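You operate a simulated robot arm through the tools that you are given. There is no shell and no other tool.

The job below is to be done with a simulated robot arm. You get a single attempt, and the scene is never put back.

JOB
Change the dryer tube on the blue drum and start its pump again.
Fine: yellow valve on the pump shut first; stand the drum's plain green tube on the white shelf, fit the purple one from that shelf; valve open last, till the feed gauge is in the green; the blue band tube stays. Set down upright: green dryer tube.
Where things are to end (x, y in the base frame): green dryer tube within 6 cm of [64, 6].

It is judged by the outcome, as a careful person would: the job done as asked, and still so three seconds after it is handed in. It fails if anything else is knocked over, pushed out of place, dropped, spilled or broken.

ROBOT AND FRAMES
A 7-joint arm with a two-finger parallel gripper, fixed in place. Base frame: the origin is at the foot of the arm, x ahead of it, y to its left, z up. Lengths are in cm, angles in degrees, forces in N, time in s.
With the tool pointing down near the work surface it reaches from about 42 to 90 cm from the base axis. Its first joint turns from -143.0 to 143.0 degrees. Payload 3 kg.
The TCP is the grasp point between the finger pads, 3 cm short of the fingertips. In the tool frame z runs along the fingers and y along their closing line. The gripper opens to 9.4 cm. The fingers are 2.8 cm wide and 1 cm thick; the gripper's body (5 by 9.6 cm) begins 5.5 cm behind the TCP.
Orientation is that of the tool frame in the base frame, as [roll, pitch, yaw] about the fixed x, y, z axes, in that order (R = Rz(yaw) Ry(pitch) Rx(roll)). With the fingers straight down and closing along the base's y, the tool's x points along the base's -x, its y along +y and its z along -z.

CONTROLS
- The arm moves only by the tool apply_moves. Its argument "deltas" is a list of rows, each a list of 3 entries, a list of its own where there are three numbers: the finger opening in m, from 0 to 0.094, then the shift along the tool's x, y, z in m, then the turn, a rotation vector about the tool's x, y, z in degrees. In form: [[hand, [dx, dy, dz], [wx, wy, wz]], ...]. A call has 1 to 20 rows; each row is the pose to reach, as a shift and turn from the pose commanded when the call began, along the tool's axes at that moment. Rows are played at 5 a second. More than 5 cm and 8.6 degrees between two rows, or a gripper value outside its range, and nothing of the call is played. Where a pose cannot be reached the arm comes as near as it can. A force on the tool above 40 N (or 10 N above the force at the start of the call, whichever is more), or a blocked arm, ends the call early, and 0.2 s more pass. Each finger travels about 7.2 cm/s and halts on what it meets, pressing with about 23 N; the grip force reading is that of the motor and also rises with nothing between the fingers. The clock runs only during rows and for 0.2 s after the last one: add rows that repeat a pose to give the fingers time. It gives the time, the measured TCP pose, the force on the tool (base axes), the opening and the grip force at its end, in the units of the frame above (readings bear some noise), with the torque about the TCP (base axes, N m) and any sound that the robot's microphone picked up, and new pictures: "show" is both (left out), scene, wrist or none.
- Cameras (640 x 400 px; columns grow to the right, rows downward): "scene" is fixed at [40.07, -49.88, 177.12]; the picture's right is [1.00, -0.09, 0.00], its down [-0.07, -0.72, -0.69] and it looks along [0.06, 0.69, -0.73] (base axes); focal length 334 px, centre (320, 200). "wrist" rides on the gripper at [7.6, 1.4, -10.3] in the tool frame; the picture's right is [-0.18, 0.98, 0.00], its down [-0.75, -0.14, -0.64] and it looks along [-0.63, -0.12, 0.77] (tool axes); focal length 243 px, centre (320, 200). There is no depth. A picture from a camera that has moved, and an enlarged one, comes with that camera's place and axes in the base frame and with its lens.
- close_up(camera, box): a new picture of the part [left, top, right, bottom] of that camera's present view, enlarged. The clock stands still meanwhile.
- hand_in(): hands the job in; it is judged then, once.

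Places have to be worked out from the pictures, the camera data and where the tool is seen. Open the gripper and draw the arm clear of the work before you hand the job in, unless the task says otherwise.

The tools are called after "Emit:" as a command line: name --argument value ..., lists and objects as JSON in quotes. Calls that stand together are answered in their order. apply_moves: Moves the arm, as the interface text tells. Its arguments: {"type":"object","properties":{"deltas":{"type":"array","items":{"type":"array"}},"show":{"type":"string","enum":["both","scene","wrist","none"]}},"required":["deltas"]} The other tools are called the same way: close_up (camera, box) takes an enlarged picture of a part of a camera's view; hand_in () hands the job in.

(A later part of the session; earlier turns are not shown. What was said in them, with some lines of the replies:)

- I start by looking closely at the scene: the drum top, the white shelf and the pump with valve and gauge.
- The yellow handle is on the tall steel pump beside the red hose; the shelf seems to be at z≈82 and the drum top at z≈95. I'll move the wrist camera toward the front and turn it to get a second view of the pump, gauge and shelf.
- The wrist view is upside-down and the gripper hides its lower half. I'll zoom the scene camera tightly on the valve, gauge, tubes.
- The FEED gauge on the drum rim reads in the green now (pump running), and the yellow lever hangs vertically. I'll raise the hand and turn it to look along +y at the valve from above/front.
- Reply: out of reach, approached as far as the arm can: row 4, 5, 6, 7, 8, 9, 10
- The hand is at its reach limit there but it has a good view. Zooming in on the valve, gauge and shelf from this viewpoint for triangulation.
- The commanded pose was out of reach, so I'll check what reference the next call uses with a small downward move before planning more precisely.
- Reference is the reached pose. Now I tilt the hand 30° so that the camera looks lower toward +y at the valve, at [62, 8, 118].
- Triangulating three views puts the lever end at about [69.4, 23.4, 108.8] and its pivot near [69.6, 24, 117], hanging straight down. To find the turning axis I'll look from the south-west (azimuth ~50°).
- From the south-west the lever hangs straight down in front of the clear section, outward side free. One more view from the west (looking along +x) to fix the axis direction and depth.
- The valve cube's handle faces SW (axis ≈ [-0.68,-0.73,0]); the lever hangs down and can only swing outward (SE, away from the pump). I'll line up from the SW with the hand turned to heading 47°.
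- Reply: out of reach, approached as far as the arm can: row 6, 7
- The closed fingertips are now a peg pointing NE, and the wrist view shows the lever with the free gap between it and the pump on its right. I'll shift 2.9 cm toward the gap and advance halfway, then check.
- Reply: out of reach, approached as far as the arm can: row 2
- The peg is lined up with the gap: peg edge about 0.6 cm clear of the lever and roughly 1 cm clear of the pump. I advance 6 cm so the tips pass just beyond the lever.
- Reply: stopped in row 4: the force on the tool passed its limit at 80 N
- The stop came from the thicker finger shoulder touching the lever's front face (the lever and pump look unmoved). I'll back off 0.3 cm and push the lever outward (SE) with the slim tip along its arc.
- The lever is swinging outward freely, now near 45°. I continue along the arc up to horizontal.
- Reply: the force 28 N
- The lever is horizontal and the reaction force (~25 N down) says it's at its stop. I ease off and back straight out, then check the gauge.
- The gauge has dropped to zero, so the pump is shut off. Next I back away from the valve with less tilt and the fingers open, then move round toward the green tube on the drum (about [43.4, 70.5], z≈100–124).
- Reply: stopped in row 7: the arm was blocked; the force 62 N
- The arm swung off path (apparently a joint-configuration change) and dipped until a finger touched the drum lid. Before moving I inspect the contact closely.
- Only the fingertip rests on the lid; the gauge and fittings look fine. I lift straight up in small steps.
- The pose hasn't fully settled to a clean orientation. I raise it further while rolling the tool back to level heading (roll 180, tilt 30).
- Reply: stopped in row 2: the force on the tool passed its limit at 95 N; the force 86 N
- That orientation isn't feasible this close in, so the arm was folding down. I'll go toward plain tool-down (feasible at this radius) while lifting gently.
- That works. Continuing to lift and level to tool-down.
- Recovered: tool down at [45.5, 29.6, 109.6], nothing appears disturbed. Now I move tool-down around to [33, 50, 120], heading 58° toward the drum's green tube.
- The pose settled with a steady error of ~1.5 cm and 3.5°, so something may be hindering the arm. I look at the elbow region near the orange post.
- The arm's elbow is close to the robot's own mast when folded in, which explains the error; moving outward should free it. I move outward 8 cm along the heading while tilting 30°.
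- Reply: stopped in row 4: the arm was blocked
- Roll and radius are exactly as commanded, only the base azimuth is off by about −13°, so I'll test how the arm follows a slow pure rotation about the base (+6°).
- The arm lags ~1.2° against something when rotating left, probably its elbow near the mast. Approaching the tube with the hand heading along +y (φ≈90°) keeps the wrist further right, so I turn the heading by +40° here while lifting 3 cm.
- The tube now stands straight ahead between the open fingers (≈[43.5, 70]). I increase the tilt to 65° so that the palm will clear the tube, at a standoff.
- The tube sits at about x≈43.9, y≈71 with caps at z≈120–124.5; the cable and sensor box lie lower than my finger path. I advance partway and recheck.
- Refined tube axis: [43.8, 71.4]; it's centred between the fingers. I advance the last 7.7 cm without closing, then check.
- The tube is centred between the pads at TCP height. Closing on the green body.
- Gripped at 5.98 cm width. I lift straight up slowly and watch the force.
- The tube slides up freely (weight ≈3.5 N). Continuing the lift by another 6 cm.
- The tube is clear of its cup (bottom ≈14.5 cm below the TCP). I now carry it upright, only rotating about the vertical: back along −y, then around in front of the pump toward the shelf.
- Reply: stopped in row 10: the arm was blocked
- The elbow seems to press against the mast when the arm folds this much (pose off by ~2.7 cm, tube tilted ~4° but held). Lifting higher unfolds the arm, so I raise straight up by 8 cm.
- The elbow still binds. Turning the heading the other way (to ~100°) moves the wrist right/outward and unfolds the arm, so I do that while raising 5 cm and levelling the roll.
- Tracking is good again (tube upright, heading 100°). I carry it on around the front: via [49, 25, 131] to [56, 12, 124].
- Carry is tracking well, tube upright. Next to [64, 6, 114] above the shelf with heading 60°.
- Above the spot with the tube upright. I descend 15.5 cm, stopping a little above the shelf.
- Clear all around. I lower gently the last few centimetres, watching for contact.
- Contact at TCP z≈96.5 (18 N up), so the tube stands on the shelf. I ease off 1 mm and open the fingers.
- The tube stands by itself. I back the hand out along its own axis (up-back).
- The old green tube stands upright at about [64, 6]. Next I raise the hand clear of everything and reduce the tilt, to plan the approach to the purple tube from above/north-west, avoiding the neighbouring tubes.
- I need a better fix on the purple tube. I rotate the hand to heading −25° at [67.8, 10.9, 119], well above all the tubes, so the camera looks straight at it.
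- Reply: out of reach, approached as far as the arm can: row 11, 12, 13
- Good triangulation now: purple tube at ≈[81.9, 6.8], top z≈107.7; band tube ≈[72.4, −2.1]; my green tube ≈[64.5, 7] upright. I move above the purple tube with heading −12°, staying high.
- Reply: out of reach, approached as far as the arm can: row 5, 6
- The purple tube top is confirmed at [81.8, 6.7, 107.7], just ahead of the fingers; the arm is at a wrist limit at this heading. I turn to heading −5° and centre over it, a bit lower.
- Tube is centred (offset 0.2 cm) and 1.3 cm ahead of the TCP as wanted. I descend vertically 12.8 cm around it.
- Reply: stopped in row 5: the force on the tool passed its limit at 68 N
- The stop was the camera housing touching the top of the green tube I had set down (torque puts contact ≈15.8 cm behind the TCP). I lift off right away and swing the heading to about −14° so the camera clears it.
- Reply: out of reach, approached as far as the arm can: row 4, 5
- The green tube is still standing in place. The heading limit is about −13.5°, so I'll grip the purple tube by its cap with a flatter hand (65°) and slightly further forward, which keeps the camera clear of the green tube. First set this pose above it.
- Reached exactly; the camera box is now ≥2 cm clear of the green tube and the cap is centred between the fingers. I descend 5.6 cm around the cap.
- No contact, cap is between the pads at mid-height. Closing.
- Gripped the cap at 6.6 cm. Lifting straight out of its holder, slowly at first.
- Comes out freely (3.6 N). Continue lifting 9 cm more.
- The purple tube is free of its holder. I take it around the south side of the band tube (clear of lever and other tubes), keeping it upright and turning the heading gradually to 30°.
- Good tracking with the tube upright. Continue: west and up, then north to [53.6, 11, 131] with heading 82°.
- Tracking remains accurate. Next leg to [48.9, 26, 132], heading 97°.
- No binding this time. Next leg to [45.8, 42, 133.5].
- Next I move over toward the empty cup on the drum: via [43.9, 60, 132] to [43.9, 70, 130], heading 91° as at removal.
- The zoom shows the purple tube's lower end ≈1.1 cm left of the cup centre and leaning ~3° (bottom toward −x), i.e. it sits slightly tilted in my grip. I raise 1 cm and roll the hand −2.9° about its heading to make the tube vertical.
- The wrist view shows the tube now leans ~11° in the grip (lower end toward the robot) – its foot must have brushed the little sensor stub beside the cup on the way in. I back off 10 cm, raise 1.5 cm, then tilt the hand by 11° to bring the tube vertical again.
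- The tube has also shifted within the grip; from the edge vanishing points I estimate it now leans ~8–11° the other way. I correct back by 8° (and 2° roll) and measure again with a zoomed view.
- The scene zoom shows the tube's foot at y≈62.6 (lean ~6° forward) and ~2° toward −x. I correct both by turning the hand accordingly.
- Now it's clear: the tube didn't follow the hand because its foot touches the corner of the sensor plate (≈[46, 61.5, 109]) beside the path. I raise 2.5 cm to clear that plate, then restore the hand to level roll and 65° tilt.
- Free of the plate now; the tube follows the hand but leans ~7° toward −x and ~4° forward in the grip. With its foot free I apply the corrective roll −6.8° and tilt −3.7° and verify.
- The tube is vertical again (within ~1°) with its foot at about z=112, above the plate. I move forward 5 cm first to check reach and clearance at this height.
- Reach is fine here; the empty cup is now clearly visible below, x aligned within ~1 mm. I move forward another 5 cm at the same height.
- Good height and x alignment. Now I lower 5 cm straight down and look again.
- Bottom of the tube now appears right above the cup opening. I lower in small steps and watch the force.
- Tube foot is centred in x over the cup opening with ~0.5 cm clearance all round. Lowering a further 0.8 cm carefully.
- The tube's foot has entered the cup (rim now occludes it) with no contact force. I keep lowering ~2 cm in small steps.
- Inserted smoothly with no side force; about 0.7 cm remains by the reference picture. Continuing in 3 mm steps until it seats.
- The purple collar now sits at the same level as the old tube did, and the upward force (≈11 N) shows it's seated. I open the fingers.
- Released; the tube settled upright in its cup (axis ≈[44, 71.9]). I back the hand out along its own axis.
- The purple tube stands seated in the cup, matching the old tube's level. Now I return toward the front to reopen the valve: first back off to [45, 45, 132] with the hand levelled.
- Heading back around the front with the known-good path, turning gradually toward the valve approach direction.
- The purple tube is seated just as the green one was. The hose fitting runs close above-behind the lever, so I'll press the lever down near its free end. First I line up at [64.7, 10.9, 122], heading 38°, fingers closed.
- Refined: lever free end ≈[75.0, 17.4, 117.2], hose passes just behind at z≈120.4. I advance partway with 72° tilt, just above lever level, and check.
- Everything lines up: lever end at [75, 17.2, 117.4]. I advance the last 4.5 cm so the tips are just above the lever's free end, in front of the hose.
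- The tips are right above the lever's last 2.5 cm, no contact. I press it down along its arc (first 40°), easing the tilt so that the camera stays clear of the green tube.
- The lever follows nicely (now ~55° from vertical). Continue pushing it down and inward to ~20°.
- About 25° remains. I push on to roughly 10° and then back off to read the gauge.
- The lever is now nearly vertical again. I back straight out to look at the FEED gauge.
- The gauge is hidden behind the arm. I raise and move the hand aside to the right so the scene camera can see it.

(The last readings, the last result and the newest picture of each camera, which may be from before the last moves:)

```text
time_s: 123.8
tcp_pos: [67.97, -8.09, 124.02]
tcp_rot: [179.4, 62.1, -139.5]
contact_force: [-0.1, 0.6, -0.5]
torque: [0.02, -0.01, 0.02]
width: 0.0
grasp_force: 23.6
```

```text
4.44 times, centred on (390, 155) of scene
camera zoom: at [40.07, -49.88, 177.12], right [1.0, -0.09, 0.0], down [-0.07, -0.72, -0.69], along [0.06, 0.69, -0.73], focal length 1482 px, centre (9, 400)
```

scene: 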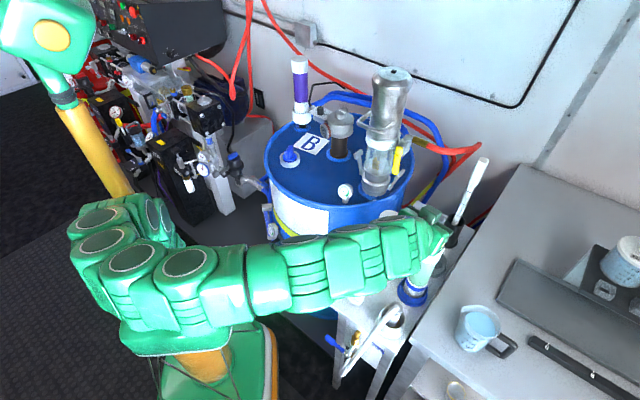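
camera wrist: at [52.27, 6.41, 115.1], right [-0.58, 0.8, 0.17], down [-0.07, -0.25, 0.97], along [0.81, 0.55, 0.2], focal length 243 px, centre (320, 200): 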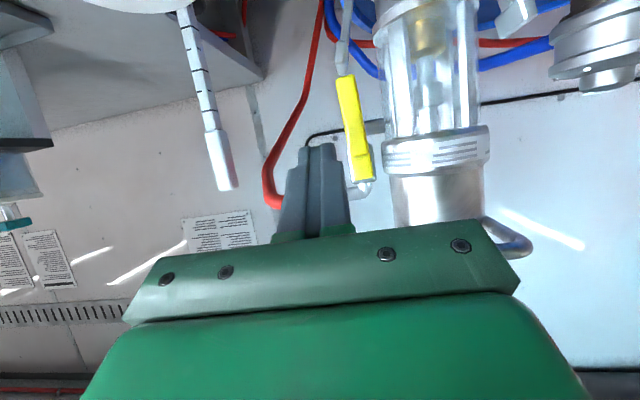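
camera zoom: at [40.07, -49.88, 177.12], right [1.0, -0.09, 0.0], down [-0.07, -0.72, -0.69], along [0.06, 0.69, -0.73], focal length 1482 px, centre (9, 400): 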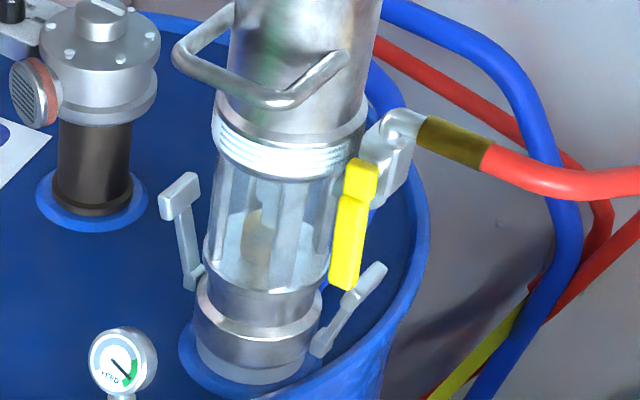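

The FEED gauge needle is back in the green, exactly where it was at the start. I now withdraw the arm clear and open the gripper, then inspect everything once more.

Emit:
apply_moves --deltas '[[0.0, [0.0078, 0.006, -0.0318], [0, 0, 0]], [0.02, [0.0156, 0.012, -0.0636], [0, 0, 0]], [0.05, [0.0234, 0.018, -0.0954], [0, 0, 0]], [0.08, [0.0312, 0.024, -0.1272], [0, 0, 0]], [0.094, [0.039, 0.03, -0.159], [0, 0, 0]], [0.094, [0.039, 0.03, -0.159], [0, 0, 0]]]' --show "both"

Emit:
close_up --camera "scene" --box '[330, 170, 490, 390]'

Emit:
close_up --camera "scene" --box '[240, 40, 440, 220]'

Emit:
close_up --camera "scene" --box '[270, 50, 340, 150]'

```text
time_s: 125.2
tcp_pos: [53.78, -16.18, 128.04]
tcp_rot: [179.6, 62.0, -139.6]
contact_force: [0.3, -0.2, 0.9]
torque: [-0.04, -0.04, 0.0]
width: 9.39
grasp_force: 0.0
camera wrist: at [43.34, -23.44, 126.02], right [-0.58, 0.8, 0.17], down [-0.07, -0.25, 0.97], along [0.81, 0.55, 0.2], focal length 243 px, centre (320, 200)
```

scene: 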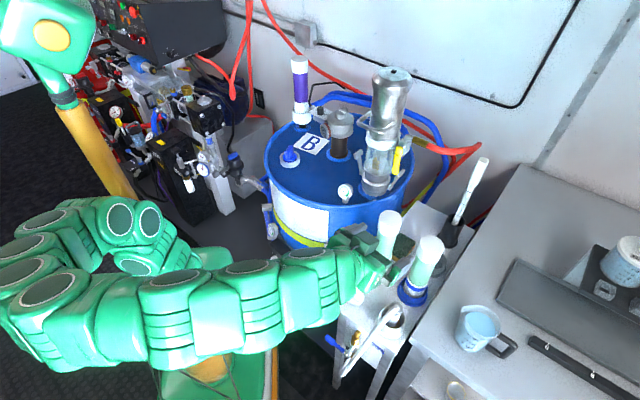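
wrist: 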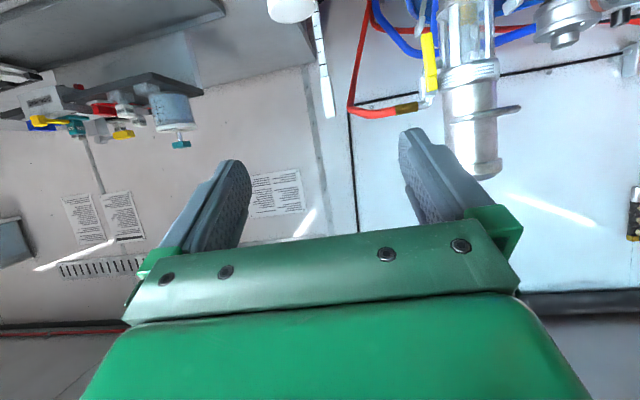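

```text
1.82 times, centred on (410, 280) of scene
camera zoom: at [40.07, -49.88, 177.12], right [1.0, -0.09, 0.0], down [-0.07, -0.72, -0.69], along [0.06, 0.69, -0.73], focal length 606 px, centre (156, 54)
```

zoom: 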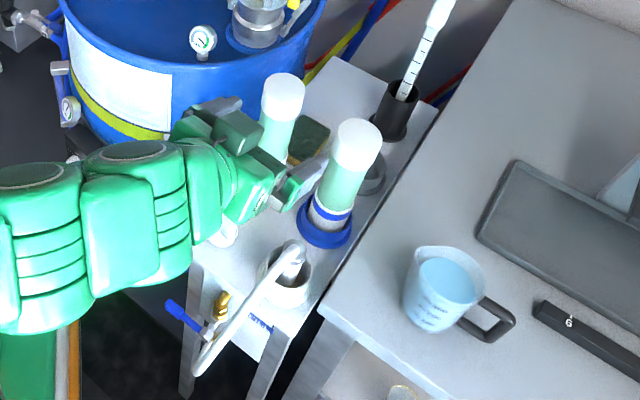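

```text
2.22 times, centred on (340, 130) of scene
camera zoom: at [40.07, -49.88, 177.12], right [1.0, -0.09, 0.0], down [-0.07, -0.72, -0.69], along [0.06, 0.69, -0.73], focal length 741 px, centre (276, 356)
```

zoom: 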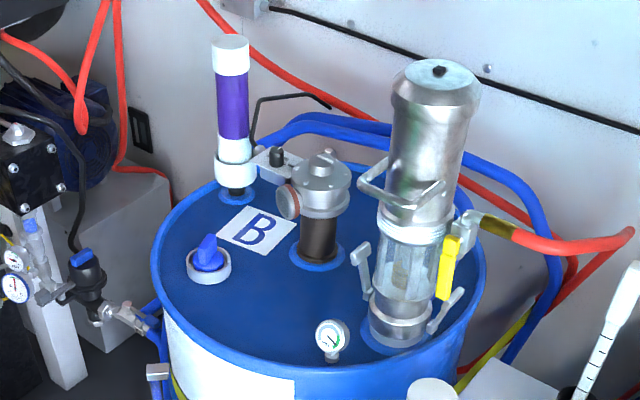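

```text
4.00 times, centred on (305, 100) of scene
camera zoom: at [40.07, -49.88, 177.12], right [1.0, -0.09, 0.0], down [-0.07, -0.72, -0.69], along [0.06, 0.69, -0.73], focal length 1334 px, centre (380, 600)
```

zoom: 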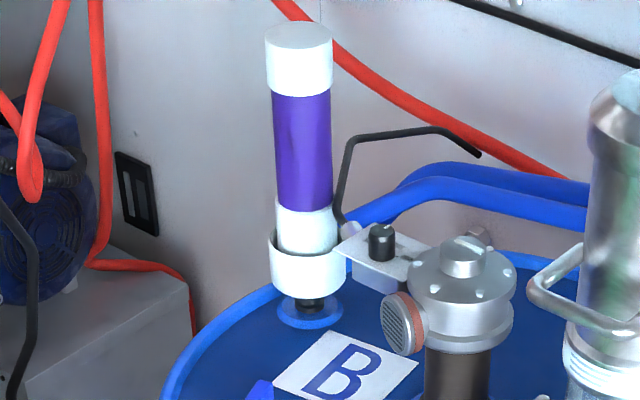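

Emit:
close_up --camera "scene" --box '[325, 175, 365, 205]'

Emit:
apply_moves --deltas '[[0.094, [0.008, 0.006, -0.03], [0, 0, 0]], [0.094, [0.016, 0.012, -0.06], [0, 0, 0]], [0.094, [0.016, 0.012, -0.06], [0, 0, 0]], [0.094, [0.016, 0.012, -0.06], [0, 0, 0]]]' --show "scene"

Emit:
close_up --camera "scene" --box '[330, 170, 490, 390]'

```text
13.33 times, centred on (345, 190) of scene
camera zoom: at [40.07, -49.88, 177.12], right [1.0, -0.09, 0.0], down [-0.07, -0.72, -0.69], along [0.06, 0.69, -0.73], focal length 4447 px, centre (-13, 333)
```

zoom: 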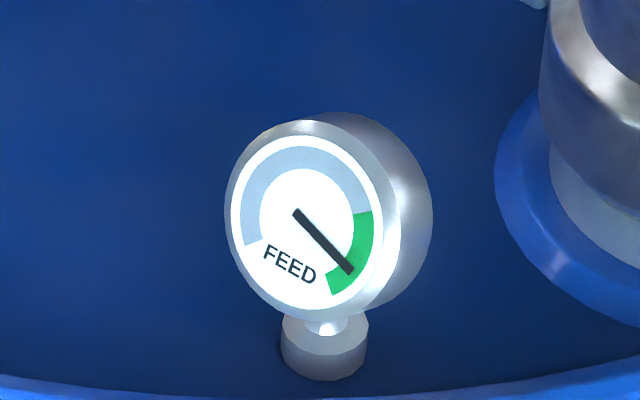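

```text
time_s: 126.2
tcp_pos: [48.58, -19.22, 129.38]
tcp_rot: [179.5, 62.1, -139.5]
contact_force: [0.6, -0.1, 0.6]
torque: [0.01, 0.01, 0.0]
width: 9.4
grasp_force: 0.2
```

scene: 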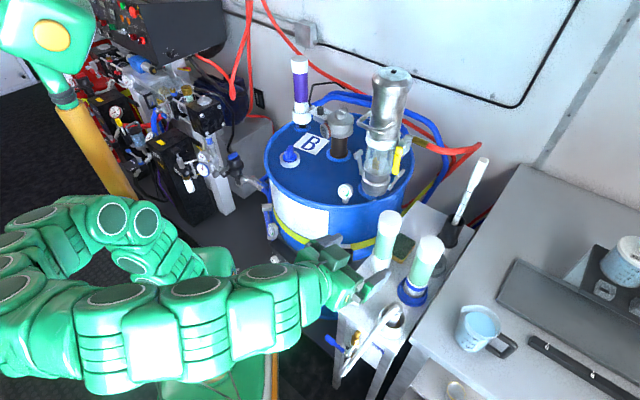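

```text
1.82 times, centred on (410, 280) of scene
camera zoom: at [40.07, -49.88, 177.12], right [1.0, -0.09, 0.0], down [-0.07, -0.72, -0.69], along [0.06, 0.69, -0.73], focal length 606 px, centre (156, 54)
```

zoom: 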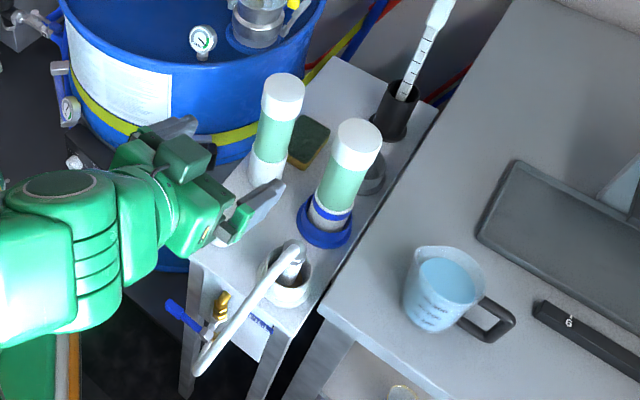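

The gauge stays in the green. The purple tube is seated in the drum's cup, the green tube stands upright at about [64.5, 7], and the band tube, sponge, jug and brush have not moved. The arm is clear with the gripper open, so I hand the job in.

Emit:
hand_in

```text
The job is handed in.
```

I changed the dryer tube on the blue drum, restarted the pump and handed the job in. I haven't seen the judge's result.

- **Valve:** I shut the yellow valve first, and the FEED gauge fell to zero. I opened it again last. The needle is back in the green, at the same spot as at the start. The lever sits about 3–5° short of its starting position.
- **Green tube:** it stands upright on the white shelf at about [64.5, 7], within 6 cm of the target.
- **Purple tube:** it sits in the drum's cup, at the same height the green tube did.
- **Blue band tube:** I left it alone, and in the last pictures it has not moved.

Four contacts happened along the way:
- **First approach to the valve:** a finger pressed the front of the lever and the reading spiked to about 80 N.
- **Drum lid:** the arm folded unexpectedly and a fingertip pressed on the lid twice, at up to about 95 N.
- **Green tube:** the camera housing pressed on its top with up to about 68 N after I had set it down.
- **Sensor plate:** the foot of the purple tube caught the plate beside the cup, and I had to straighten the tube before fitting it.

In the last pictures nothing looks moved or damaged. The small white knob on the shelf was hidden behind the hand in those views, so I could not recheck it.
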